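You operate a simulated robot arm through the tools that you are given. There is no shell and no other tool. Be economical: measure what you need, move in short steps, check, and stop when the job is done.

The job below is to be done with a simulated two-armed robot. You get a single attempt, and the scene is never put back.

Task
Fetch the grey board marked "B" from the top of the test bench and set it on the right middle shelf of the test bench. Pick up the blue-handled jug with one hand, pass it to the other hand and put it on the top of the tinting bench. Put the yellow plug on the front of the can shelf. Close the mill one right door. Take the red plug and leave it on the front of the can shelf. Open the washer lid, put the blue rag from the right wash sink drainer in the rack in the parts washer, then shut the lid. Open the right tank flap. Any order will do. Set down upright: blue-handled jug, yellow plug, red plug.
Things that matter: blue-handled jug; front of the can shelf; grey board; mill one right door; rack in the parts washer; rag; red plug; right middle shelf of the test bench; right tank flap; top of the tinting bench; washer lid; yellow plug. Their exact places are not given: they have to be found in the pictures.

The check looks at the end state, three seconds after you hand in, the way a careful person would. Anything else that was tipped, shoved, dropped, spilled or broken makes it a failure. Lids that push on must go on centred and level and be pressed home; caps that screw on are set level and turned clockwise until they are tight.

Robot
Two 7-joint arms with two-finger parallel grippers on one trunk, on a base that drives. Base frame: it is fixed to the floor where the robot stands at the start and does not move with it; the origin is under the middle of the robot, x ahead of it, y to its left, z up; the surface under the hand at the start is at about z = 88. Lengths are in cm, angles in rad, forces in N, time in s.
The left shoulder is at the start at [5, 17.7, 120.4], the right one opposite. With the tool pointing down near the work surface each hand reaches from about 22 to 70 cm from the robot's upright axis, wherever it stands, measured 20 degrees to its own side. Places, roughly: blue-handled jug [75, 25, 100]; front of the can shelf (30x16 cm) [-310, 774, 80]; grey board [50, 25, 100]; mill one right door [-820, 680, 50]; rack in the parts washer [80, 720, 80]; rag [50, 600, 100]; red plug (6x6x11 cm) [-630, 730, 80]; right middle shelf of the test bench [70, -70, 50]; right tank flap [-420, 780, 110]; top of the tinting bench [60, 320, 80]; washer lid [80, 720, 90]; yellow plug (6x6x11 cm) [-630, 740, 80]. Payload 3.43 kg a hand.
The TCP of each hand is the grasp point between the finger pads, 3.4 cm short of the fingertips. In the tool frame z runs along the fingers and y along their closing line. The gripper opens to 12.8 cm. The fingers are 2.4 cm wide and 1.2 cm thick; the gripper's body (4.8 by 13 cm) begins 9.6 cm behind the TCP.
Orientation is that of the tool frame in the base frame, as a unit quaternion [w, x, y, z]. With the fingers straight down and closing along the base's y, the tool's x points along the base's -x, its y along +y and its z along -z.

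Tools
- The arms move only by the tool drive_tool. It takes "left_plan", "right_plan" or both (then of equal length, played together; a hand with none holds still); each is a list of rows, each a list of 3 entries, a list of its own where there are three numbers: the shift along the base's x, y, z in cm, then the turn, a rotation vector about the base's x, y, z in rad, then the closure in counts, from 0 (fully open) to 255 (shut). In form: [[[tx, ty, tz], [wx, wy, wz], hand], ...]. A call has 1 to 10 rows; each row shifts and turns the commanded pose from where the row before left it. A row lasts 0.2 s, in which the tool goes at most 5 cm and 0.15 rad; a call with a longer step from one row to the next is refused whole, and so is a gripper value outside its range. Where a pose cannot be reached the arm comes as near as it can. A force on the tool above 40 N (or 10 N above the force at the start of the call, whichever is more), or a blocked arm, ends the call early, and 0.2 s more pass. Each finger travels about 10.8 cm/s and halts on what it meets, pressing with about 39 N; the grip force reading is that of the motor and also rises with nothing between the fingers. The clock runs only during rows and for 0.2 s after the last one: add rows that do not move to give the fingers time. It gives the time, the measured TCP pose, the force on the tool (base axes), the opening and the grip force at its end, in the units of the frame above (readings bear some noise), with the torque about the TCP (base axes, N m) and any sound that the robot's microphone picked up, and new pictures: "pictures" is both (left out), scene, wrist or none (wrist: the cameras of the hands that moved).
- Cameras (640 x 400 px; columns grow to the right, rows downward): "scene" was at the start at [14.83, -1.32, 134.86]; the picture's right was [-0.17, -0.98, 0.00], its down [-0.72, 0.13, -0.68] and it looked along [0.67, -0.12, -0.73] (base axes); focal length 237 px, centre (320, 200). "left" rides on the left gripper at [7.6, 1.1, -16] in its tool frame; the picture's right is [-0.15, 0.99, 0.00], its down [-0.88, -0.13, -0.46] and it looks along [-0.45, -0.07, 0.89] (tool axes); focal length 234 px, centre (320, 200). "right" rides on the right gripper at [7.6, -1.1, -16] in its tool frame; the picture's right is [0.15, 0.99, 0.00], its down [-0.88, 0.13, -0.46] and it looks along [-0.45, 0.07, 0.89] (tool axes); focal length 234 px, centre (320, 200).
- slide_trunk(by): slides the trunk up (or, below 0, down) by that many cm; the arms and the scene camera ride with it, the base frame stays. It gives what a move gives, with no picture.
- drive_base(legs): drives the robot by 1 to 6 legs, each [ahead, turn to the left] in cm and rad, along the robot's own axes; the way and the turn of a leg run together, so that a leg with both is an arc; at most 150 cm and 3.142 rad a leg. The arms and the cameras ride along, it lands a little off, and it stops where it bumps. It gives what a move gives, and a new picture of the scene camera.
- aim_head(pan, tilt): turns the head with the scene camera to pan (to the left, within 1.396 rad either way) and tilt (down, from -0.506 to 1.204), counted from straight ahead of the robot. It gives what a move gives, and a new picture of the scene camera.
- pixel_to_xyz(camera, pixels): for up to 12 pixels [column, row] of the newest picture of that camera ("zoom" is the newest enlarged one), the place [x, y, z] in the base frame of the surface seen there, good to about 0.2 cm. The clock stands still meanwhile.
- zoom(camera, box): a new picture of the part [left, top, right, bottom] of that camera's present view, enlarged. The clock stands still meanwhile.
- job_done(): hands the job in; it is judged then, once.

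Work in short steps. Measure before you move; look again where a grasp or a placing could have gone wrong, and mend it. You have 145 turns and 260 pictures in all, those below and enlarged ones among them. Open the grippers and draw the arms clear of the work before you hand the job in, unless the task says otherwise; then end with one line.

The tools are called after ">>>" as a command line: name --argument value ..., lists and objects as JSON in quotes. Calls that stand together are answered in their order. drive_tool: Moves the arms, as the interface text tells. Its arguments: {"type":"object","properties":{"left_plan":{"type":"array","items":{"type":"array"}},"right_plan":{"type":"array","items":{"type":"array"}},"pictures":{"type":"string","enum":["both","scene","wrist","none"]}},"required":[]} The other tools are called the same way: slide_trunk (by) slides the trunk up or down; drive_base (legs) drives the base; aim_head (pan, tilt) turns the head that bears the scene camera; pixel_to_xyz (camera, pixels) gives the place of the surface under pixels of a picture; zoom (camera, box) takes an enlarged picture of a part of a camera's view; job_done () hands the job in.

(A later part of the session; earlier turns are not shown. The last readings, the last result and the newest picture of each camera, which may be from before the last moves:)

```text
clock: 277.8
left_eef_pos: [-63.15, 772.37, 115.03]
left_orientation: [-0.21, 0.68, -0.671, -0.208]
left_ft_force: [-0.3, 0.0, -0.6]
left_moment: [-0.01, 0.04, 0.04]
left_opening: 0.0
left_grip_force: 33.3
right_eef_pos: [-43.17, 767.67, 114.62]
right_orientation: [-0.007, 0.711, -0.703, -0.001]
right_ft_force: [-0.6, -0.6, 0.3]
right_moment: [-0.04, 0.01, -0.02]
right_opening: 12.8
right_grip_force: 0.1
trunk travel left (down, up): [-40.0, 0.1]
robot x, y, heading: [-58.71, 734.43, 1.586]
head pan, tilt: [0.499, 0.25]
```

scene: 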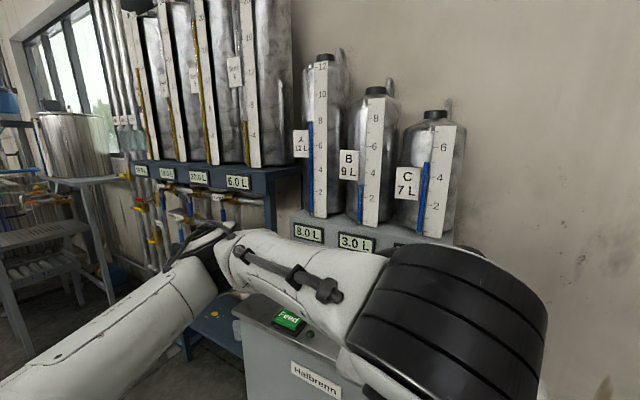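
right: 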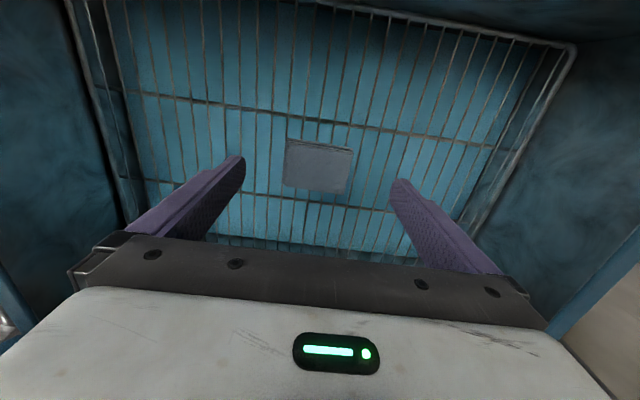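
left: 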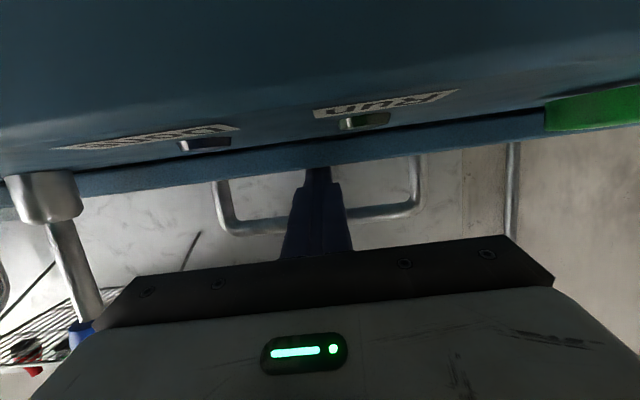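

I straighten the left hand and move it left, then turn to face −x.

>>> drive_tool --left_plan '[[[-3.5, -0.5, 1], [-0.15, 0, 0], 100], [[-3.5, -0.5, 1], [-0.15, 0, 0], 100], [[-3.5, 0, 1], [-0.15, 0, 0], 100], [[-3.5, 0, 1], [-0.15, 0, 0], 100]]' --pictures "none"

>>> drive_base --legs '[[-55, 0], [0, 1.571]]'

>>> aim_head --pan 0.0 --tilt 0.2

```text
clock: 278.8
left_eef_pos: [-77.13, 771.47, 119.08]
left_orientation: [0.0, 0.712, -0.702, 0.0]
left_ft_force: [1.0, 0.3, -0.1]
left_moment: [0.0, 0.01, -0.01]
left_opening: 7.77
left_grip_force: 0.1
right_eef_pos: [-43.17, 767.7, 114.66]
right_orientation: [-0.006, 0.711, -0.703, -0.001]
right_ft_force: [0.1, 0.3, -0.6]
right_moment: [-0.03, -0.03, 0.04]
right_opening: 12.79
right_grip_force: 0.2
trunk travel left (down, up): [-40.0, 0.1]
robot x, y, heading: [-58.51, 734.4, 1.585]
head pan, tilt: [0.499, 0.25]
```

```text
clock: 285.8
left_eef_pos: [-95.65, 661.04, 118.97]
left_orientation: [0.0, 1.0, 0.001, -0.002]
left_ft_force: [-0.3, -0.5, -0.2]
left_moment: [0.04, 0.01, 0.02]
left_opening: 7.79
left_grip_force: 0.0
right_eef_pos: [-91.51, 694.91, 114.66]
right_orientation: [-0.004, 1.0, -0.001, -0.005]
right_ft_force: [0.5, -0.1, -0.3]
right_moment: [0.01, -0.01, 0.02]
right_opening: 12.82
right_grip_force: 0.1
trunk travel left (down, up): [-40.0, 0.1]
robot x, y, heading: [-58.13, 679.06, -3.142]
head pan, tilt: [0.499, 0.25]
```

scene: 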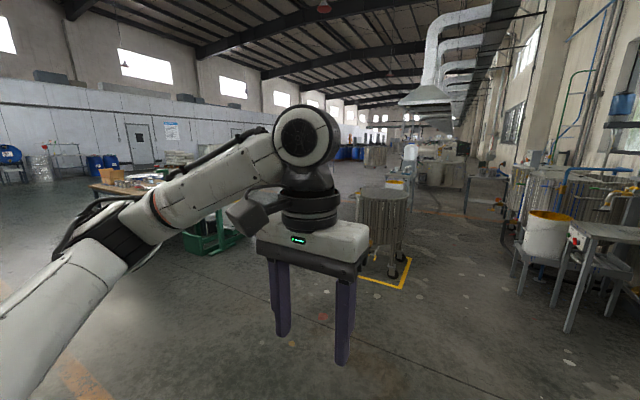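

```text
clock: 286.7
left_eef_pos: [-95.62, 661.04, 118.99]
left_orientation: [0.001, 1.0, 0.001, -0.001]
left_ft_force: [0.7, 0.5, -0.7]
left_moment: [-0.07, 0.01, 0.0]
left_opening: 7.78
left_grip_force: 0.1
right_eef_pos: [-91.47, 694.92, 114.55]
right_orientation: [-0.003, 1.0, -0.001, -0.005]
right_ft_force: [0.3, -0.2, -1.1]
right_moment: [0.0, 0.04, 0.01]
right_opening: 12.8
right_grip_force: 0.0
trunk travel left (down, up): [-40.0, 0.1]
robot x, y, heading: [-58.14, 678.99, -3.14]
head pan, tilt: [0.0, 0.201]
```

scene: 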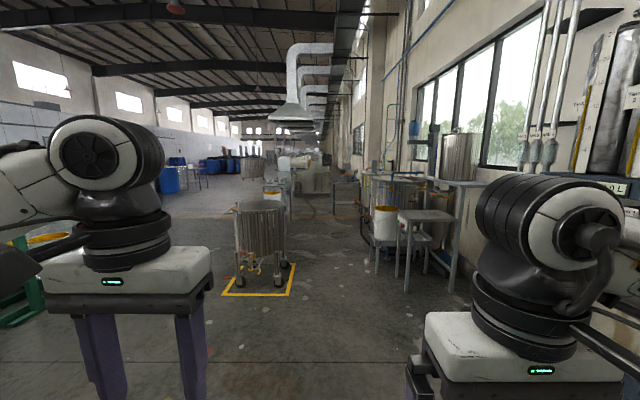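

A wheeled vat stands in a yellow square ahead, stools and tables along the wall on the right. I measure obstacles to plan a lane.

>>> pixel_to_xyz --camera "scene" --pixels '[[290, 264], [262, 285], [240, 285], [405, 290], [450, 285], [375, 245], [385, 225], [430, 215], [333, 210], [275, 198], [340, 195], [285, 215]]'

>>> zoom --camera "scene" --box '[220, 130, 480, 300]'

```text
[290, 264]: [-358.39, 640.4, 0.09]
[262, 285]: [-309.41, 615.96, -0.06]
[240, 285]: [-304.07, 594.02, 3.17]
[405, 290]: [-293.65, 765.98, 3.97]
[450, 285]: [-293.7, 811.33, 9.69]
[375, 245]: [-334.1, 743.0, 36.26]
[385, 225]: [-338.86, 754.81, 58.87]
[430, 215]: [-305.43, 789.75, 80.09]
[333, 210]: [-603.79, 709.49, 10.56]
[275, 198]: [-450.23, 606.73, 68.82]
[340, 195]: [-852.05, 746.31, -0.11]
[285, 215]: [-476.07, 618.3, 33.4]
```

```text
2.35 times, centred on (350, 215) of scene
```

zoom: 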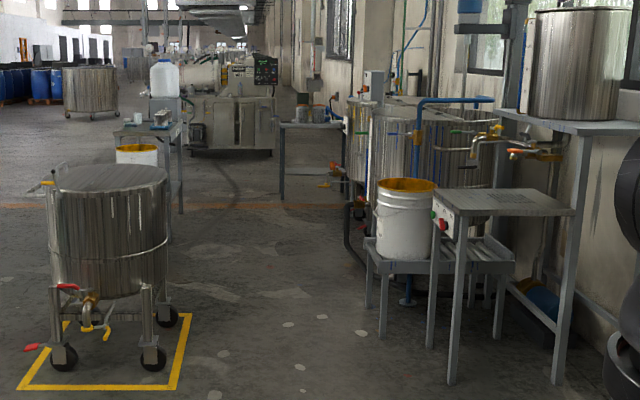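

The lane around y≈690 is free between vat (y≤640) and stool (y≥743). I drive down it to about x=−570.

>>> drive_base --legs '[[0, -0.02], [130, 0], [130, 0], [130, 0], [120, 0]]'

>>> aim_head --pan -0.35 --tilt 0.45

```text
clock: 311.5
left_eef_pos: [-605.38, 670.1, 119.02]
left_orientation: [0.001, 1.0, 0.0, 0.0]
left_ft_force: [-0.9, -0.6, 0.7]
left_moment: [0.04, -0.02, -0.02]
left_opening: 7.78
left_grip_force: 0.0
right_eef_pos: [-601.05, 704.13, 114.53]
right_orientation: [-0.004, 1.0, -0.003, -0.005]
right_ft_force: [-0.5, -0.5, 1.0]
right_moment: [0.04, 0.0, 0.02]
right_opening: 12.82
right_grip_force: 0.0
trunk travel left (down, up): [-40.0, 0.1]
robot x, y, heading: [-567.94, 687.78, 3.136]
head pan, tilt: [0.0, 0.201]
```

scene: 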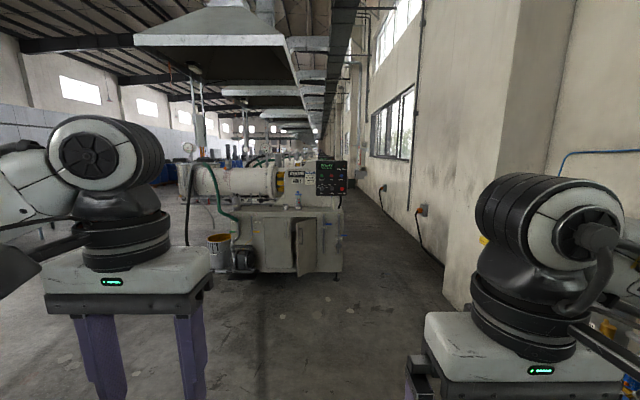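

```text
clock: 312.4
left_eef_pos: [-605.22, 670.2, 118.97]
left_orientation: [0.001, 1.0, -0.001, -0.001]
left_ft_force: [0.1, 0.2, 0.5]
left_moment: [-0.02, -0.04, 0.03]
left_opening: 7.75
left_grip_force: 0.0
right_eef_pos: [-600.95, 703.99, 114.5]
right_orientation: [-0.003, 1.0, -0.003, -0.005]
right_ft_force: [-0.7, 0.1, 0.0]
right_moment: [0.01, 0.0, -0.02]
right_opening: 12.79
right_grip_force: 0.2
trunk travel left (down, up): [-40.0, 0.1]
robot x, y, heading: [-567.98, 687.86, 3.138]
head pan, tilt: [-0.351, 0.45]
```

scene: 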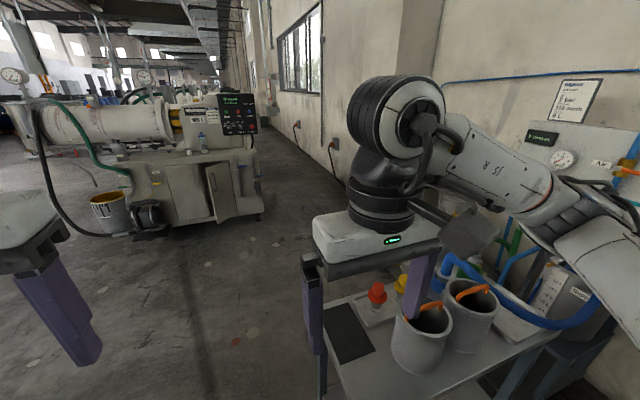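

The red plug is at (378,292), yellow at (401,284), and the mill's ajar door at (222,190). I zoom and measure both.

>>> zoom --camera "scene" --box '[110, 90, 290, 250]'

>>> pixel_to_xyz --camera "scene" --pixels '[[207, 168], [212, 222], [233, 212], [230, 165], [222, 190], [257, 205], [165, 195], [378, 285], [377, 297], [402, 278], [350, 335], [370, 310]]'

```text
2.50 times, centred on (200, 170) of scene
```

zoom: 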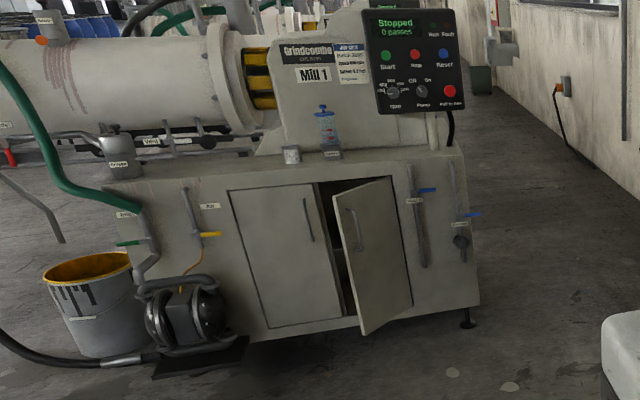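

```text
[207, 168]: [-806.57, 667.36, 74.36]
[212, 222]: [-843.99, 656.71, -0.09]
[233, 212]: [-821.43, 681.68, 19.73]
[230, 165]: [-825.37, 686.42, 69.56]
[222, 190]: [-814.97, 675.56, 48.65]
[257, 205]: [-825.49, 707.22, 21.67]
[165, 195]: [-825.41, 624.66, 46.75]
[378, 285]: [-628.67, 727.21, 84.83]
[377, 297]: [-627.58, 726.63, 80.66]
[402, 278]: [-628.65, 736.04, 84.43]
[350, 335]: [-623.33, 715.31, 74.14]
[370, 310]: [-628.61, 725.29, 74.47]
```

Mill front is x≈−825; the right door is hinged at y≈687 with its free edge at (−806.6,667), about 44° open. I drive nearer, lower the trunk, and tilt the shut left hand forward to push it closed.

>>> drive_base --legs '[[100, 0.002], [72, 0]]'

>>> slide_trunk --by -38

>>> drive_tool --left_plan '[[[0, 1, -2], [0, 0.14, 0], 255], [[0, 1, -3], [0, 0.14, 0], 255], [[0, 1, -4], [0, 0.14, 0], 255], [[0, 0, -4], [0, 0.14, 0], 255], [[0, 0, -4], [0, 0.14, 0], 255], [[0, 0, -2], [0, 0, 0], 255]]' --pictures "scene"

```text
clock: 314.4
left_eef_pos: [-623.14, 670.1, 118.97]
left_orientation: [0.002, 1.0, -0.002, -0.002]
left_ft_force: [0.9, -0.1, 0.2]
left_moment: [-0.02, 0.02, 0.01]
left_opening: 7.77
left_grip_force: 0.0
right_eef_pos: [-618.66, 703.99, 114.57]
right_orientation: [-0.003, 1.0, -0.005, -0.005]
right_ft_force: [0.2, 0.3, 0.0]
right_moment: [-0.01, 0.06, 0.02]
right_opening: 12.79
right_grip_force: 0.0
trunk travel left (down, up): [-40.0, 0.1]
robot x, y, heading: [-585.88, 687.37, 3.134]
head pan, tilt: [-0.351, 0.45]
stopped in leg 1: the robot was blocked; the commanded pose is now the measured one
```

scene: 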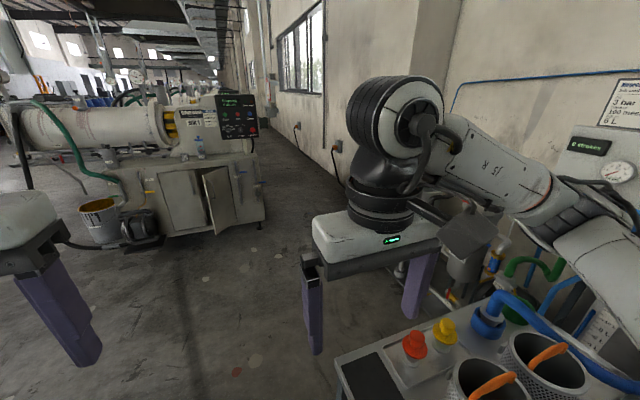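

```text
clock: 317.2
left_eef_pos: [-623.15, 669.77, 86.39]
left_orientation: [-0.002, 1.0, -0.003, -0.002]
left_ft_force: [0.4, 0.4, 0.1]
left_moment: [0.0, 0.02, 0.02]
left_opening: 7.76
left_grip_force: 0.1
right_eef_pos: [-619.71, 703.44, 88.5]
right_orientation: [-0.007, 0.993, -0.002, -0.115]
right_ft_force: [0.2, 0.3, 0.5]
right_moment: [0.02, -0.01, 0.04]
right_opening: 12.78
right_grip_force: 0.1
trunk travel left (down, up): [-7.4, 32.7]
robot x, y, heading: [-585.97, 687.87, 3.136]
head pan, tilt: [-0.351, 0.45]
stopped: the arm was blocked; the commanded pose is now the measured one
```

```text
clock: 318.6
left_eef_pos: [-625.65, 674.49, 67.11]
left_orientation: [0.001, 0.939, -0.002, -0.343]
left_ft_force: [-0.3, 0.1, 0.0]
left_moment: [0.0, -0.03, -0.02]
left_opening: 0.0
left_grip_force: 33.6
left hand out of reach, approached as far as the arm can: row 4, 5
right_eef_pos: [-619.69, 703.7, 87.69]
right_orientation: [-0.005, 0.994, -0.005, -0.106]
right_ft_force: [-0.2, -0.1, -0.4]
right_moment: [-0.01, -0.03, -0.02]
right_opening: 12.77
right_grip_force: 0.1
trunk travel left (down, up): [-7.4, 32.7]
robot x, y, heading: [-585.62, 687.94, 3.132]
head pan, tilt: [-0.351, 0.45]
```

scene: 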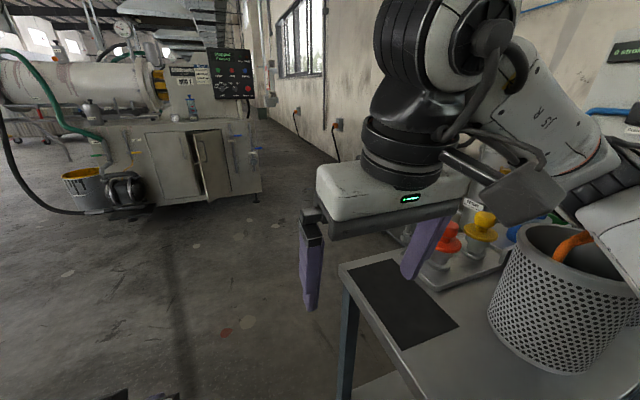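

The base was blocked by the table (leg near (−604,709)), and the trunk then lowered the right arm onto something. I raise the trunk straight back up and look at the table.

>>> slide_trunk --by 32

>>> aim_head --pan -0.7 --tilt 0.7

```text
clock: 321.8
left_eef_pos: [-625.76, 674.67, 99.06]
left_orientation: [0.001, 0.939, -0.003, -0.343]
left_ft_force: [1.2, -0.5, 0.0]
left_moment: [0.0, -0.01, -0.01]
left_opening: 0.02
left_grip_force: 32.9
right_eef_pos: [-620.07, 703.96, 119.75]
right_orientation: [-0.004, 0.994, -0.004, -0.105]
right_ft_force: [-1.0, -0.1, 0.0]
right_moment: [-0.01, -0.03, -0.01]
right_opening: 12.82
right_grip_force: 0.0
trunk travel left (down, up): [-39.4, 0.7]
robot x, y, heading: [-585.56, 687.31, 3.136]
head pan, tilt: [-0.351, 0.45]
```

```text
clock: 322.6
left_eef_pos: [-625.89, 674.52, 99.23]
left_orientation: [0.002, 0.939, -0.003, -0.343]
left_ft_force: [-0.5, -0.3, 0.0]
left_moment: [0.04, -0.01, -0.01]
left_opening: 0.0
left_grip_force: 32.9
right_eef_pos: [-620.01, 703.86, 119.78]
right_orientation: [-0.003, 0.994, -0.004, -0.105]
right_ft_force: [-0.5, 0.2, -0.1]
right_moment: [-0.02, 0.04, 0.0]
right_opening: 12.79
right_grip_force: 0.1
trunk travel left (down, up): [-39.4, 0.7]
robot x, y, heading: [-585.52, 687.83, 3.131]
head pan, tilt: [-0.7, 0.7]
```

scene: 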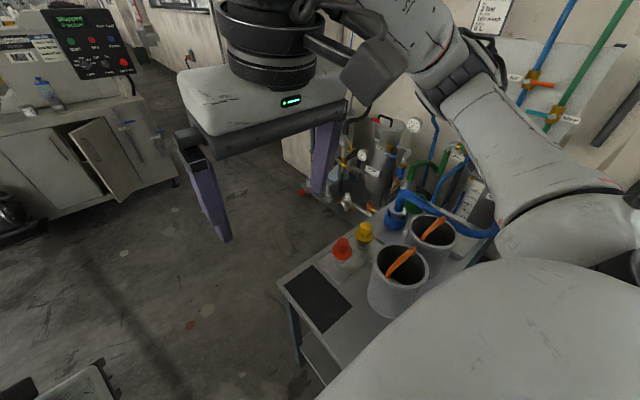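

The baskets and plugs still stand as before. I shift the lane to y≈662 to pass the table, using the right hand for the door instead.

>>> drive_base --legs '[[-22, 0], [0, 0.36], [74, 0], [0, -0.355], [95, 0]]'

>>> aim_head --pan 0.0 --tilt 0.6

```text
clock: 334.7
left_eef_pos: [-767.43, 650.52, 99.17]
left_orientation: [0.001, 0.939, -0.006, -0.343]
left_ft_force: [0.2, -0.2, -0.2]
left_moment: [0.02, -0.02, 0.01]
left_opening: 0.0
left_grip_force: 33.1
right_eef_pos: [-761.34, 679.75, 119.7]
right_orientation: [-0.004, 0.995, -0.008, -0.104]
right_ft_force: [0.2, -0.3, -0.1]
right_moment: [-0.01, -0.03, 0.01]
right_opening: 12.79
right_grip_force: 0.1
trunk travel left (down, up): [-39.4, 0.7]
robot x, y, heading: [-727.05, 663.36, 3.126]
head pan, tilt: [-0.7, 0.7]
```

scene: 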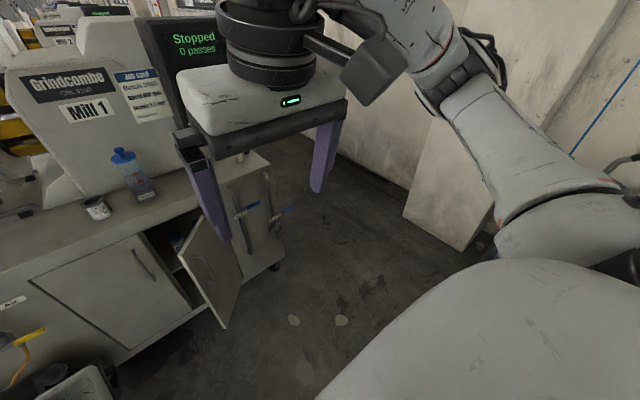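

```text
clock: 335.7
left_eef_pos: [-767.49, 650.49, 99.05]
left_orientation: [0.001, 0.939, -0.006, -0.343]
left_ft_force: [-0.2, -0.3, -0.7]
left_moment: [0.02, -0.03, 0.01]
left_opening: 0.0
left_grip_force: 32.8
right_eef_pos: [-761.33, 679.8, 119.71]
right_orientation: [-0.004, 0.995, -0.008, -0.104]
right_ft_force: [-0.7, -0.1, 0.0]
right_moment: [0.01, 0.02, -0.04]
right_opening: 12.78
right_grip_force: 0.0
trunk travel left (down, up): [-39.4, 0.7]
robot x, y, heading: [-727.1, 663.33, 3.124]
head pan, tilt: [0.0, 0.6]
```

scene: 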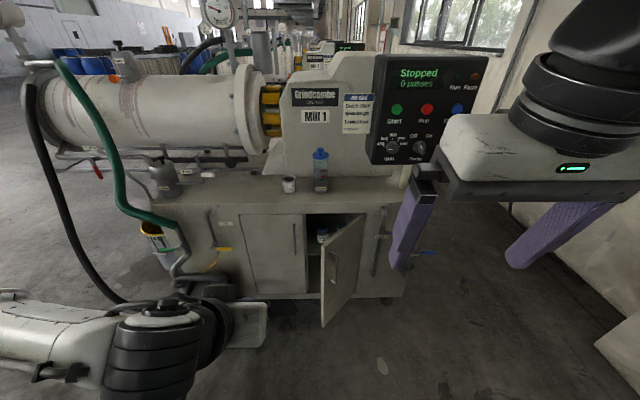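

I'll use the right hand: tilt it to 0.7, shut the fingers, shift to y=673; the left hand is lifted and drawn back away from the pump.

>>> drive_tool --right_plan '[[[0, -2, 0], [0, 0.125, 0], 255], [[0, -2, 0], [0, 0.125, 0], 255], [[0, -2, 0], [0, 0.125, 0], 255], [[0, -0.8, -3], [0, 0.125, 0], 255], [[0, 0, -4], [0, 0, 0], 255], [[0, 0, -4], [0, 0, 0], 255]]' --left_plan '[[[1, -1, 4], [0, -0.14, 0], 255], [[1, -1, 4], [0, -0.14, 0], 255], [[1, -1, 4], [0, -0.14, 0], 255], [[1, -1, 4], [0, -0.14, 0], 255], [[1, -1, 4], [0, -0.14, 0], 255], [[1, 0, 3], [0, 0, 0], 255]]' --pictures "none"

>>> slide_trunk --by -38

>>> drive_tool --right_plan '[[[0, 0, -3.5], [0, 0, 0], 255], [[0, 0, -3.5], [0, 0, 0], 255]]' --pictures "scene"

```text
clock: 337.1
left_eef_pos: [-761.3, 645.51, 122.32]
left_orientation: [-0.001, 1.0, -0.007, 0.001]
left_ft_force: [0.3, -0.7, -0.7]
left_moment: [0.02, 0.01, 0.01]
left_opening: 0.0
left_grip_force: 32.7
right_eef_pos: [-762.39, 671.64, 109.27]
right_orientation: [-0.002, 0.938, -0.009, -0.346]
right_ft_force: [0.6, 0.2, -0.3]
right_moment: [-0.01, 0.0, 0.0]
right_opening: 0.0
right_grip_force: 33.0
right hand out of reach, approached as far as the arm can: row 5, 6
trunk travel left (down, up): [-39.4, 0.7]
robot x, y, heading: [-727.68, 663.16, 3.124]
head pan, tilt: [0.0, 0.6]
```

```text
clock: 340.8
left_eef_pos: [-761.44, 645.39, 84.25]
left_orientation: [-0.002, 1.0, -0.007, 0.001]
left_ft_force: [0.7, 0.2, 0.4]
left_moment: [-0.01, -0.02, 0.02]
left_opening: 0.0
left_grip_force: 32.9
right_eef_pos: [-762.58, 671.7, 71.28]
right_orientation: [-0.002, 0.938, -0.01, -0.346]
right_ft_force: [-0.6, -0.1, 0.4]
right_moment: [0.02, -0.01, 0.01]
right_opening: 0.0
right_grip_force: 33.0
trunk travel left (down, up): [-1.4, 38.7]
robot x, y, heading: [-727.48, 663.43, 3.122]
head pan, tilt: [0.0, 0.6]
```

```text
clock: 341.4
left_eef_pos: [-761.43, 645.38, 84.13]
left_orientation: [-0.002, 1.0, -0.006, 0.0]
left_ft_force: [0.3, 0.2, 0.8]
left_moment: [0.0, -0.01, -0.02]
left_opening: 0.03
left_grip_force: 33.3
right_eef_pos: [-762.7, 671.25, 64.29]
right_orientation: [-0.002, 0.938, -0.01, -0.345]
right_ft_force: [-0.6, -0.7, -0.6]
right_moment: [-0.01, 0.02, -0.01]
right_opening: 0.0
right_grip_force: 33.4
right hand out of reach, approached as far as the arm can: row 1
trunk travel left (down, up): [-1.4, 38.7]
robot x, y, heading: [-727.43, 662.8, 3.125]
head pan, tilt: [0.0, 0.6]
```

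scene: 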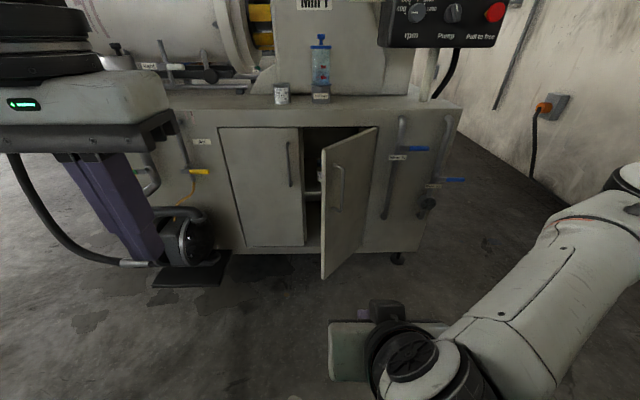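

The door is in view at (345,200). I drive 40 cm forward, stopping just short of contact.

>>> drive_base --legs '[[40, 0]]'

>>> pixel_to_xyz --camera "scene" --pixels '[[320, 200], [360, 200]]'

```text
clock: 344.1
left_eef_pos: [-802.03, 645.94, 84.27]
left_orientation: [0.0, 1.0, -0.005, 0.001]
left_ft_force: [-0.1, -0.1, -0.5]
left_moment: [0.02, -0.01, -0.03]
left_opening: 0.0
left_grip_force: 32.6
right_eef_pos: [-802.9, 671.27, 64.22]
right_orientation: [0.006, 0.94, 0.001, -0.341]
right_ft_force: [0.2, 0.5, -0.2]
right_moment: [0.0, -0.02, -0.01]
right_opening: 0.0
right_grip_force: 33.2
trunk travel left (down, up): [-1.4, 38.7]
robot x, y, heading: [-768.08, 663.93, 3.124]
head pan, tilt: [0.0, 0.6]
stopped in leg 1: the force on the tool passed its limit at 44 N (the readings are from after the stop); the commanded pose is now the measured one
```

scene: 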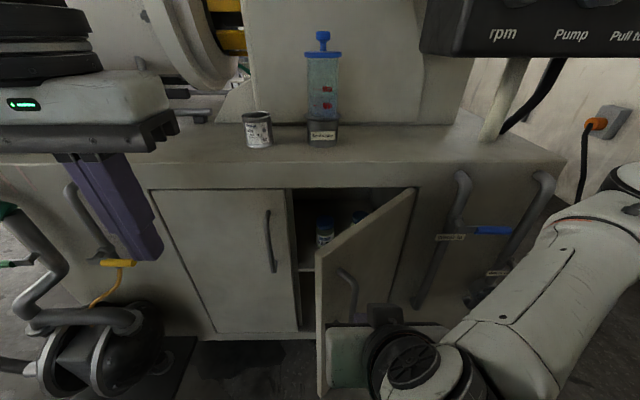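

```text
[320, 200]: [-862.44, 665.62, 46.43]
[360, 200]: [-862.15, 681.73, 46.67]
```

Contact came with a bump on the door (44 N at driving speed). I now push slowly with the arm, a bit nearer the hinge to clear the door's handle.

>>> drive_tool --right_plan '[[[1.5, 2, 0], [0, 0, 0], 255], [[0, 2.5, 0], [0, 0, 0], 255], [[-2, 0, 0], [0, 0, 0], 255], [[-2, 0, 0], [0, 0, 0], 255], [[-2, 0, 0], [0, 0, 0], 255], [[-1.5, 0, 0], [0, 0, 0], 255], [[-1.5, 0, 0], [0, 0, 0], 255], [[-1.5, 0, 0], [0, 0, 0], 255]]' --pictures "scene"

```text
clock: 345.9
left_eef_pos: [-802.0, 646.03, 84.18]
left_orientation: [-0.001, 1.0, -0.004, 0.0]
left_ft_force: [0.0, 0.4, -0.5]
left_moment: [-0.03, -0.03, 0.01]
left_opening: 0.01
left_grip_force: 33.2
right_eef_pos: [-814.89, 672.41, 63.89]
right_orientation: [0.007, 0.94, 0.001, -0.342]
right_ft_force: [-0.5, -0.1, 0.0]
right_moment: [-0.01, 0.02, 0.0]
right_opening: 0.0
right_grip_force: 32.9
right hand out of reach, approached as far as the arm can: row 1, 2
trunk travel left (down, up): [-1.4, 38.7]
robot x, y, heading: [-767.68, 664.05, 3.131]
head pan, tilt: [0.0, 0.6]
```

scene: 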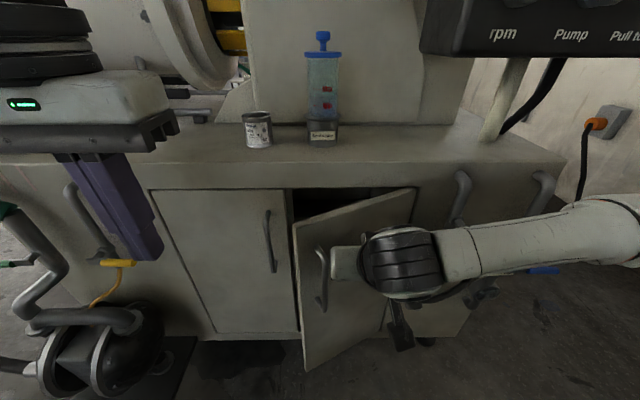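

The door is swinging shut. I push on.

>>> drive_tool --right_plan '[[[-2, 0, 0], [0, 0, 0], 255], [[-2, 0, 0], [0, 0, 0], 255], [[-2, 0, 0], [0, 0, 0], 255], [[-1.5, 0, 0], [0, 0, 0], 255], [[-1.5, 0, 0], [0, 0, 0], 255], [[-1, 0, 0], [0, 0, 0], 255]]' --pictures "scene"

```text
clock: 347.0
left_eef_pos: [-801.91, 645.97, 84.22]
left_orientation: [-0.001, 1.0, -0.005, 0.001]
left_ft_force: [0.2, 0.0, 0.2]
left_moment: [0.05, -0.02, -0.03]
left_opening: 0.0
left_grip_force: 32.9
right_eef_pos: [-822.36, 672.43, 64.01]
right_orientation: [0.007, 0.942, 0.003, -0.336]
right_ft_force: [12.2, 1.4, 9.1]
right_moment: [-0.03, 0.03, -0.09]
right_opening: 0.01
right_grip_force: 33.0
trunk travel left (down, up): [-1.4, 38.7]
robot x, y, heading: [-767.44, 664.15, 3.131]
head pan, tilt: [0.0, 0.6]
stopped in row 5 (right hand): the force on the tool passed its limit at 53 N (the readings are from after the stop); the commanded pose is now the measured one
```

scene: 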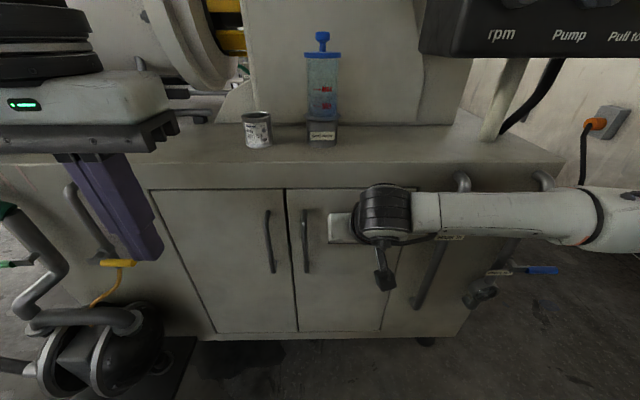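

The door is flush shut. I withdraw, back off, raise the trunk, and turn to face the plug table.

>>> drive_tool --right_plan '[[[3, 0, 0], [0, 0, 0], 255], [[4, 0, 0], [0, -0.14, 0], 255], [[4, 0, 2], [0, -0.14, 0], 255], [[3, 2, 3], [0, -0.14, 0], 255], [[1, 2, 3], [0, -0.14, 0], 255], [[0, 2, 3], [0, -0.14, 0], 0]]' --pictures "none"

>>> drive_base --legs '[[-132, 0]]'

>>> slide_trunk --by 38

>>> drive_base --legs '[[0, -1.571]]'

```text
clock: 348.4
left_eef_pos: [-802.09, 646.03, 84.19]
left_orientation: [-0.001, 1.0, -0.006, 0.0]
left_ft_force: [0.0, -0.2, 0.8]
left_moment: [-0.02, -0.03, 0.0]
left_opening: 0.0
left_grip_force: 33.6
right_eef_pos: [-807.43, 678.44, 75.11]
right_orientation: [0.007, 1.0, 0.002, 0.01]
right_ft_force: [0.2, 0.0, -0.7]
right_moment: [0.0, -0.01, 0.0]
right_opening: 8.1
right_grip_force: 0.1
trunk travel left (down, up): [-1.4, 38.7]
robot x, y, heading: [-767.86, 663.82, 3.129]
head pan, tilt: [0.0, 0.6]
```

```text
clock: 355.0
left_eef_pos: [-670.26, 643.83, 84.13]
left_orientation: [-0.001, 1.0, -0.007, 0.0]
left_ft_force: [-0.1, 0.3, 0.6]
left_moment: [-0.04, 0.01, -0.03]
left_opening: 0.0
left_grip_force: 32.9
right_eef_pos: [-675.67, 676.13, 74.94]
right_orientation: [0.006, 1.0, -0.001, 0.009]
right_ft_force: [0.1, 0.4, 0.1]
right_moment: [-0.01, 0.0, 0.02]
right_opening: 12.8
right_grip_force: 0.0
trunk travel left (down, up): [-1.4, 38.7]
robot x, y, heading: [-636.09, 661.57, 3.128]
head pan, tilt: [0.0, 0.6]
```

scene: 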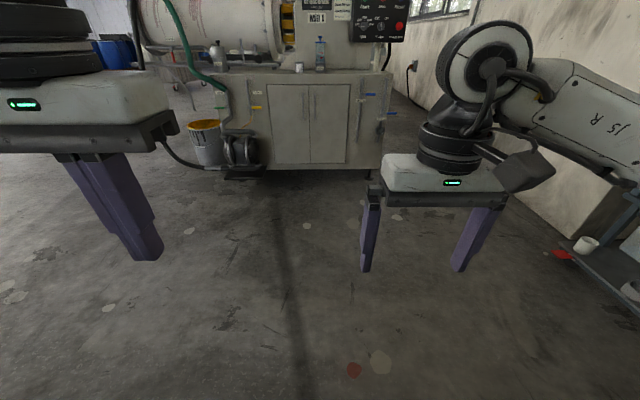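

```text
clock: 358.7
left_eef_pos: [-670.4, 643.76, 122.17]
left_orientation: [-0.001, 1.0, -0.006, 0.0]
left_ft_force: [-0.5, 0.6, -0.5]
left_moment: [-0.01, 0.0, -0.02]
left_opening: 0.0
left_grip_force: 32.8
right_eef_pos: [-675.64, 676.07, 112.92]
right_orientation: [0.007, 1.0, -0.001, 0.009]
right_ft_force: [0.4, -0.8, 0.2]
right_moment: [0.01, 0.0, -0.01]
right_opening: 12.81
right_grip_force: 0.0
trunk travel left (down, up): [-39.4, 0.7]
robot x, y, heading: [-636.38, 661.73, 3.122]
head pan, tilt: [0.0, 0.6]
```

```text
clock: 362.9
left_eef_pos: [-654.1, 695.79, 122.17]
left_orientation: [0.001, -0.704, 0.71, -0.001]
left_ft_force: [0.5, 0.0, 0.1]
left_moment: [0.0, -0.01, -0.01]
left_opening: 0.01
left_grip_force: 32.8
right_eef_pos: [-621.76, 701.19, 112.94]
right_orientation: [0.011, 0.707, -0.707, 0.002]
right_ft_force: [-0.3, -0.5, -0.1]
right_moment: [-0.01, 0.02, 0.01]
right_opening: 12.78
right_grip_force: 0.1
trunk travel left (down, up): [-39.4, 0.7]
robot x, y, heading: [-636.22, 661.75, 1.548]
head pan, tilt: [0.0, 0.6]
```

scene: 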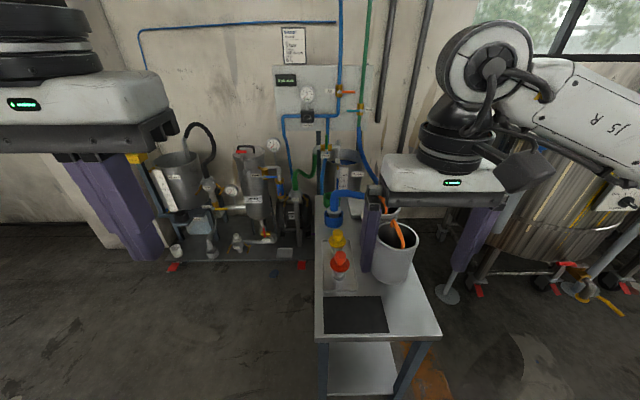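

The table is narrow, red plug in front (340,265), yellow behind (337,240). I zoom and measure.

>>> zoom --camera "scene" --box '[290, 200, 450, 340]'

>>> pixel_to_xyz --camera "zoom" --pixels '[[200, 212], [200, 245], [205, 290], [193, 135], [190, 165], [215, 180], [100, 210], [160, 330], [345, 150], [130, 130], [240, 290], [280, 200]]'

```text
2.86 times, centred on (370, 270) of scene
```

zoom: 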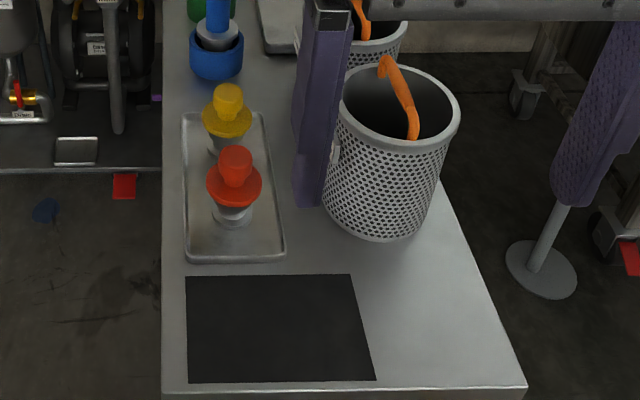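

```text
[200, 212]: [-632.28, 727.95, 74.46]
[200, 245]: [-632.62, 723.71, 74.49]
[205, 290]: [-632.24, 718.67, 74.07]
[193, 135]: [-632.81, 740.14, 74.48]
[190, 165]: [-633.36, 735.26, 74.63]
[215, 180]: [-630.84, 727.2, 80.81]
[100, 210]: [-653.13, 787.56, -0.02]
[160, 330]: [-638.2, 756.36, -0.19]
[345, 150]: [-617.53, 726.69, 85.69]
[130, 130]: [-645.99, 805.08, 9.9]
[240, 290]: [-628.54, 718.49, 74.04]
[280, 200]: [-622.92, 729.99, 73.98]
```

I measure the knob and flange heights of both plugs.

>>> pixel_to_xyz --camera "zoom" --pixels '[[235, 152], [236, 168], [233, 178], [212, 190], [258, 190], [234, 205], [232, 218], [229, 88], [229, 103], [228, 128], [206, 122], [250, 124]]'

```text
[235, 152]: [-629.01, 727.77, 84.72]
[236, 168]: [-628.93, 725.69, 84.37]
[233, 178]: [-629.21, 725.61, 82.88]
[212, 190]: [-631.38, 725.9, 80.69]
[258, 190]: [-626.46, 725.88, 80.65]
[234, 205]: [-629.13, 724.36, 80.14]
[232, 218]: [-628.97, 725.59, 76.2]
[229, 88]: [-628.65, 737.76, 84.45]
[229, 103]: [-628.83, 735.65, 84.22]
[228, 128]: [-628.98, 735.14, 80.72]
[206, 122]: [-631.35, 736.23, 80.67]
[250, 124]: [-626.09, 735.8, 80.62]
```

Red axis ≈(−629,727), yellow ≈(−628.7,737), knobs z 81–84.8. I move the base to stand straight in front of them.

>>> drive_base --legs '[[0, -0.34], [17, 0], [0, 0.362]]'

```text
clock: 366.6
left_eef_pos: [-648.81, 711.31, 122.14]
left_orientation: [-0.001, 0.711, -0.703, 0.001]
left_ft_force: [-0.4, 0.5, -0.3]
left_moment: [0.03, -0.02, 0.04]
left_opening: 0.0
left_grip_force: 33.0
right_eef_pos: [-616.71, 717.5, 113.02]
right_orientation: [0.011, 0.715, -0.699, 0.002]
right_ft_force: [-0.5, 0.7, 0.8]
right_moment: [-0.03, 0.0, 0.0]
right_opening: 12.8
right_grip_force: 0.1
trunk travel left (down, up): [-39.4, 0.7]
robot x, y, heading: [-629.96, 677.17, 1.576]
head pan, tilt: [0.0, 0.6]
```

scene: 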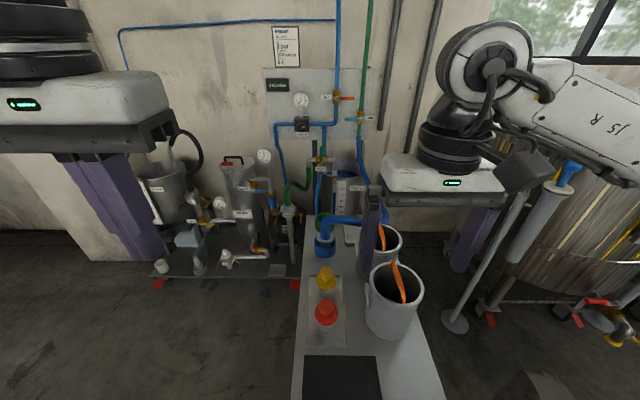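

I move the right hand over the red plug with a 5.5 cm opening and check from above.

>>> drive_tool --right_plan '[[[-4, 3, 0], [0, 0, 0], 145], [[-4, 3, 0], [0, 0, 0], 145], [[-4.3, 3.5, 0], [0, 0, -0.02], 145], [[0, 0, -5], [0, 0, 0], 145], [[0, 0, -5], [0, 0, 0], 145], [[0, 0, -5], [0, 0, 0], 145], [[0, 0, 0], [0, 0, 0], 145]]' --pictures "both"

```text
refused: row 3 steps farther than a row can; nothing moved
```

>>> drive_tool --right_plan '[[[-3, 2.4, 0], [0, 0, 0], 145], [[-3, 2.4, 0], [0, 0, 0], 145], [[-3, 2.4, 0], [0, 0, 0], 145], [[-3.3, 2.3, 0], [0, 0, 0], 145], [[0, 0, -5], [0, 0, 0], 145], [[0, 0, -5], [0, 0, 0], 145], [[0, 0, -5], [0, 0, 0], 145], [[0, 0, 0], [0, 0, 0], 145]]' --pictures "both"

```text
clock: 368.4
left_eef_pos: [-648.89, 711.41, 122.2]
left_orientation: [0.0, 0.712, -0.702, 0.001]
left_ft_force: [0.2, -1.0, 0.5]
left_moment: [0.0, 0.02, -0.01]
left_opening: 0.0
left_grip_force: 33.2
right_eef_pos: [-628.92, 726.86, 97.94]
right_orientation: [0.01, 0.715, -0.699, 0.001]
right_ft_force: [0.3, 0.6, 0.0]
right_moment: [0.01, -0.01, 0.0]
right_opening: 5.53
right_grip_force: 0.0
trunk travel left (down, up): [-39.4, 0.7]
robot x, y, heading: [-630.31, 677.76, 1.577]
head pan, tilt: [0.0, 0.6]
```

scene: 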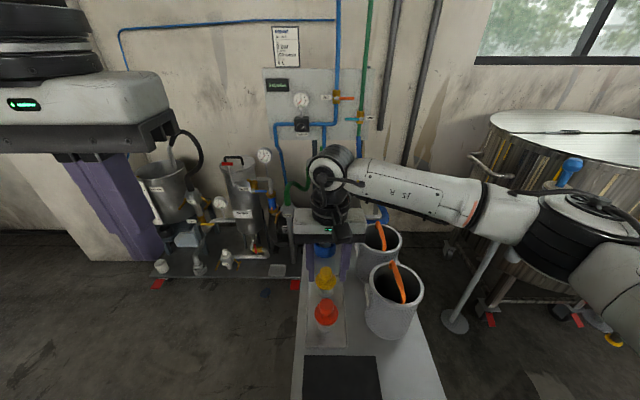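
right: 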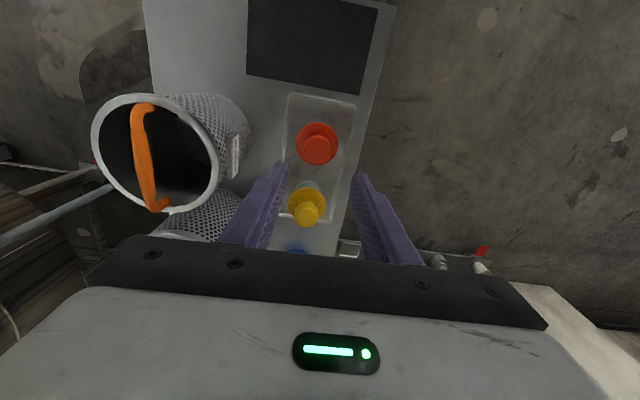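

By projection the red knob (318,143) is right under the TCP. I descend to z≈84.7 and close.

>>> drive_tool --right_plan '[[[0, 0.1, -4.5], [0, 0, 0], 145], [[0, 0, -4.5], [0, 0, 0], 145], [[0, 0, -3], [0, 0, 0], 145], [[0, 0, -1.2], [0, 0, 0], 145], [[0, 0, 0], [0, 0, 0], 145], [[0, 0, 0], [0, 0, 0], 255], [[0, 0, 0], [0, 0, 0], 255], [[0, 0, 0], [0, 0, 0], 255]]' --pictures "wrist"

```text
clock: 370.2
left_eef_pos: [-648.74, 711.42, 122.13]
left_orientation: [-0.001, 0.711, -0.703, 0.001]
left_ft_force: [0.5, -0.6, -0.2]
left_moment: [-0.02, 0.02, 0.0]
left_opening: 0.0
left_grip_force: 32.7
right_eef_pos: [-628.85, 727.07, 84.71]
right_orientation: [0.011, 0.716, -0.698, 0.002]
right_ft_force: [-0.9, -0.8, -0.2]
right_moment: [-0.02, 0.01, 0.02]
right_opening: 3.46
right_grip_force: 38.7
trunk travel left (down, up): [-39.4, 0.7]
robot x, y, heading: [-630.0, 677.48, 1.574]
head pan, tilt: [0.0, 0.6]
```

right: 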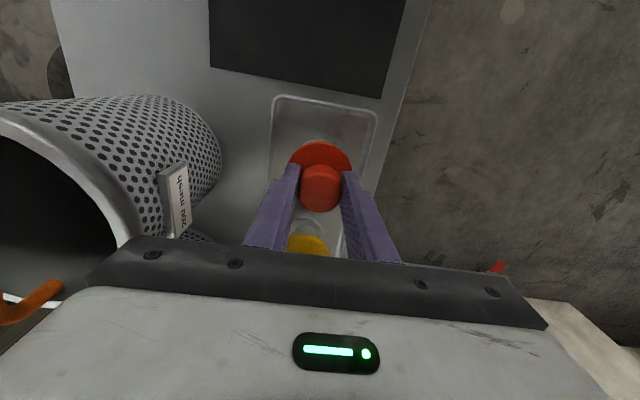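

Gripped at 3.5 cm. I lift the red plug out and to the right side.

>>> drive_tool --right_plan '[[[0, 0, 3], [0, 0, 0], 255], [[0, 0, 5], [0, 0, 0], 255], [[0, 0, 5], [0, 0, 0], 255], [[0, 0, 5], [0, 0, 0], 255], [[0, 0, 5], [0, 0, 0], 255], [[3, -3, 2], [0, 0, 0], 255], [[4, -3, 0], [0, 0, 0], 255], [[4, -3, 0], [0, 0, 0], 255], [[4, -3, 0], [0, 0, 0], 255], [[4, -3, 0], [0, 0, 0], 255]]' --left_plan '[[[0, 0, 0], [0, 0, 0], 145], [[0, 0, 0], [0, 0, 0], 145], [[0, 0, 0], [0, 0, 0], 145], [[0, 0, 0], [0, 0, 0], 145], [[0, 0, 0], [0, 0, 0], 145], [[0, 0, 0], [0, 0, 0], 145], [[0, 4, 0], [0, 0, 0], 145], [[0, 4.5, 0], [0, 0, 0], 145], [[0, 4.5, -2], [0, 0, 0], 145], [[0, 4.5, -2], [0, 0, 0], 145]]' --pictures "scene"

```text
clock: 372.4
left_eef_pos: [-648.87, 729.04, 118.15]
left_orientation: [0.0, 0.711, -0.703, 0.0]
left_ft_force: [0.7, 0.4, -0.3]
left_moment: [0.0, 0.01, -0.02]
left_opening: 5.52
left_grip_force: 0.1
right_eef_pos: [-609.9, 712.1, 109.79]
right_orientation: [0.011, 0.715, -0.699, 0.001]
right_ft_force: [0.4, -0.3, -2.0]
right_moment: [0.01, 0.04, 0.03]
right_opening: 3.44
right_grip_force: 39.4
trunk travel left (down, up): [-39.4, 0.7]
robot x, y, heading: [-630.08, 677.99, 1.578]
head pan, tilt: [0.0, 0.6]
```

scene: 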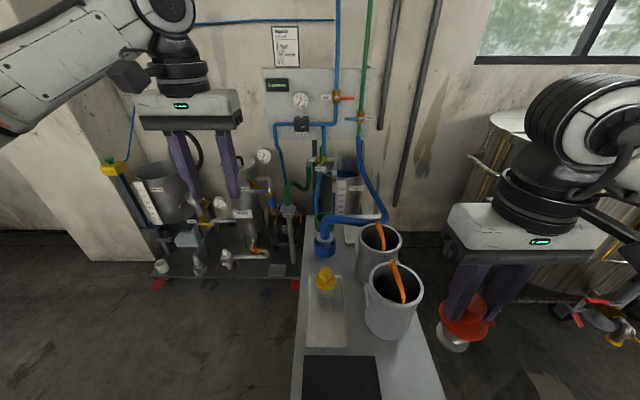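

Red is held upright. I check the blue hose's position behind the yellow plug, and bring the left hand over it.

>>> pixel_to_xyz --camera "scene" --pixels '[[325, 240], [335, 220], [350, 218], [370, 222], [325, 270], [325, 285]]'

>>> drive_tool --left_plan '[[[4, 1.6, 0], [0, 0, 0], 145], [[4, 1.6, -1], [0, 0, 0], 145], [[4, 1.6, -2], [0, 0, 0], 145], [[4, 1.6, -2], [0, 0, 0], 145], [[4, 1.4, -2], [0, 0, 0], 145], [[0, 0, -5], [0, 0, 0], 145], [[0, 0, -5], [0, 0, 0], 145], [[0, 0, 0], [0, 0, 0], 145]]' --pictures "both"

```text
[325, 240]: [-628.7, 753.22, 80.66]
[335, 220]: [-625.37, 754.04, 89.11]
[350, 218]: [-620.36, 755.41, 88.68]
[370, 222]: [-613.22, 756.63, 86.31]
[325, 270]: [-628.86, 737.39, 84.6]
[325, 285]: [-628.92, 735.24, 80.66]
```

```text
clock: 374.2
left_eef_pos: [-628.75, 736.66, 101.27]
left_orientation: [0.0, 0.711, -0.703, 0.001]
left_ft_force: [0.5, -0.2, -0.1]
left_moment: [0.01, 0.01, -0.03]
left_opening: 5.53
left_grip_force: 0.0
right_eef_pos: [-609.98, 711.99, 109.79]
right_orientation: [0.011, 0.716, -0.698, 0.002]
right_ft_force: [0.5, -0.1, -2.4]
right_moment: [-0.01, 0.0, -0.02]
right_opening: 3.46
right_grip_force: 39.2
trunk travel left (down, up): [-39.4, 0.7]
robot x, y, heading: [-630.23, 677.68, 1.578]
head pan, tilt: [0.0, 0.6]
```

scene: 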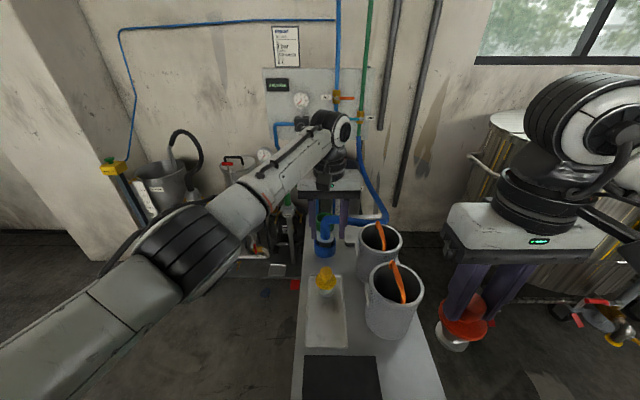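
left: 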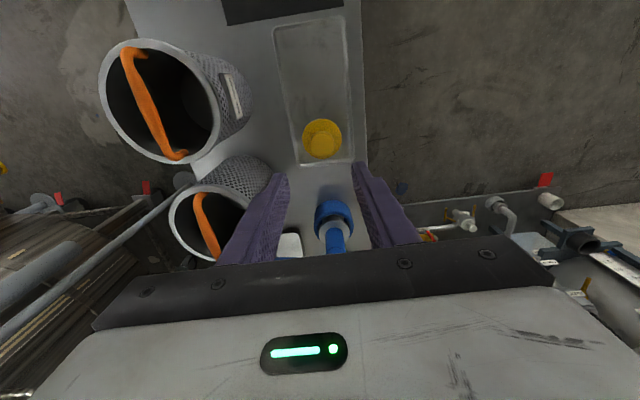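

The yellow knob is under the left TCP. I descend to z≈84.7 and grip it.

>>> drive_tool --left_plan '[[[0, 0.1, -5], [0, 0, 0], 145], [[0, 0, -5], [0, 0, 0], 145], [[0, 0, -4], [0, 0, 0], 145], [[0, 0, -2.6], [0, 0, 0], 145], [[0, 0, 0], [0, 0, 0], 145], [[0, 0, 0], [0, 0, 0], 255], [[0, 0, 0], [0, 0, 0], 255], [[0, 0, 0], [0, 0, 0], 255]]' --pictures "wrist"

```text
clock: 376.0
left_eef_pos: [-630.96, 737.67, 85.8]
left_orientation: [-0.002, 0.722, -0.692, -0.006]
left_ft_force: [3.5, 3.6, 9.8]
left_moment: [0.28, -0.38, 0.01]
left_opening: 3.71
left_grip_force: 39.0
left hand out of reach, approached as far as the arm can: row 4
right_eef_pos: [-609.9, 711.99, 109.78]
right_orientation: [0.011, 0.715, -0.7, 0.001]
right_ft_force: [0.5, 0.0, -1.3]
right_moment: [-0.01, 0.0, -0.04]
right_opening: 3.47
right_grip_force: 38.6
trunk travel left (down, up): [-39.4, 0.7]
robot x, y, heading: [-630.25, 677.95, 1.574]
head pan, tilt: [0.0, 0.6]
```

left: 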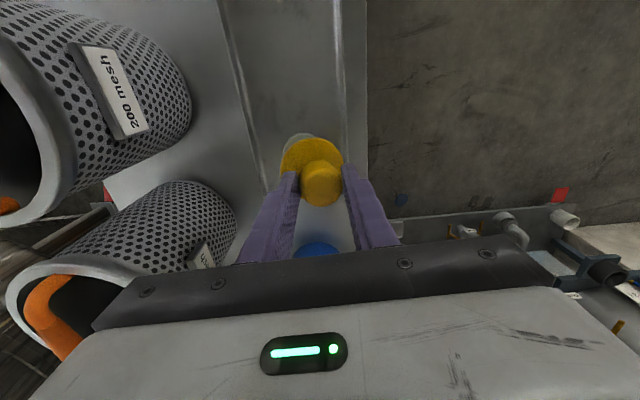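

The arm ran out of reach at the last step and drifted 2 cm in −x, so the plug leans a little. I command back up to a reachable height at the right x, which should bring it upright in the pads, and look.

>>> drive_tool --left_plan '[[[0, 0, 0.8], [0, 0, 0], 255], [[0, 0, 0.8], [0, 0, 0], 255], [[0, 0, 0.4], [0, 0, 0], 255], [[0, 0, 0], [0, 0, 0], 255]]' --pictures "wrist"

```text
clock: 377.0
left_eef_pos: [-629.71, 736.99, 87.71]
left_orientation: [0.001, 0.716, -0.698, -0.002]
left_ft_force: [0.6, -0.5, -1.5]
left_moment: [-0.02, 0.01, 0.0]
left_opening: 3.66
left_grip_force: 39.3
right_eef_pos: [-609.89, 712.1, 109.66]
right_orientation: [0.011, 0.715, -0.699, 0.001]
right_ft_force: [0.5, 0.3, -2.2]
right_moment: [-0.01, 0.0, -0.01]
right_opening: 3.52
right_grip_force: 39.0
trunk travel left (down, up): [-39.4, 0.7]
robot x, y, heading: [-630.0, 677.6, 1.577]
head pan, tilt: [0.0, 0.6]
```

left: 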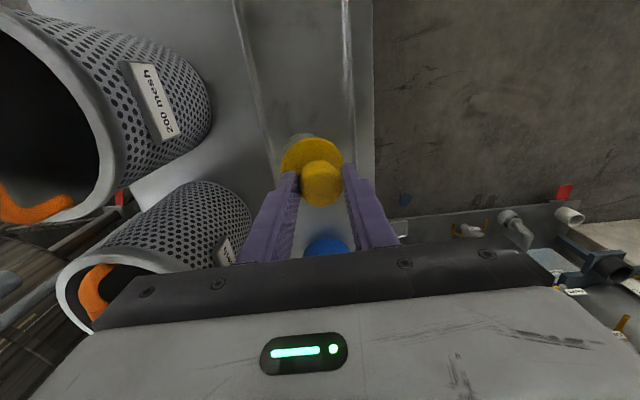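

The plug is lifted but leans in the grip; I'll compensate by tilting the hand when setting it down. I lift it clear and to the left, then look at it.

>>> drive_tool --left_plan '[[[0, 0, 4], [0, 0, 0], 255], [[0, 0, 5], [0, 0, 0], 255], [[0, 0, 5], [0, 0, 0], 255], [[0, 0, 5], [0, 0, 0], 255], [[-3, -3, 2], [0, 0, 0], 255], [[-4, -3, 0], [0, 0, 0], 255], [[-4, -3, 0], [0, 0, 0], 255], [[-4, -3, 0], [0, 0, 0], 255], [[-3, -3, 0], [0, 0, 0], 255]]' --pictures "scene"

>>> zoom --camera "scene" --box '[120, 170, 280, 330]'

```text
clock: 379.0
left_eef_pos: [-647.11, 721.3, 108.41]
left_orientation: [0.0, 0.711, -0.703, 0.0]
left_ft_force: [-0.3, -0.5, -1.3]
left_moment: [0.0, 0.01, 0.03]
left_opening: 3.66
left_grip_force: 38.9
right_eef_pos: [-609.98, 712.06, 109.74]
right_orientation: [0.01, 0.716, -0.698, 0.002]
right_ft_force: [-0.3, 0.7, -0.7]
right_moment: [-0.01, 0.0, -0.02]
right_opening: 3.46
right_grip_force: 39.3
trunk travel left (down, up): [-39.4, 0.7]
robot x, y, heading: [-630.36, 677.84, 1.574]
head pan, tilt: [0.0, 0.6]
```

scene: 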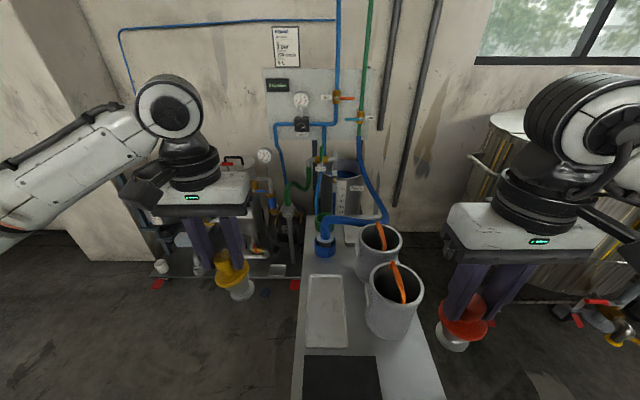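

```text
2.50 times, centred on (200, 250) of scene
```

zoom: 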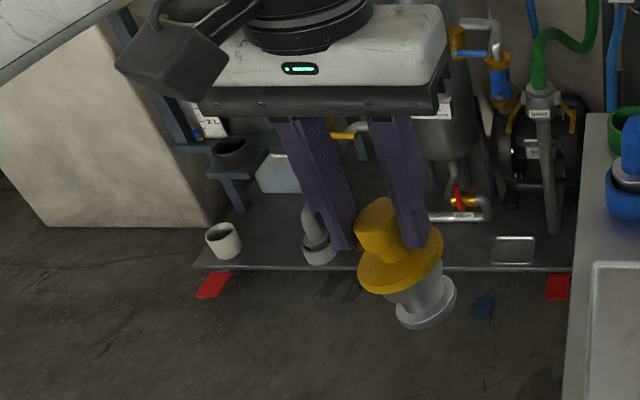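

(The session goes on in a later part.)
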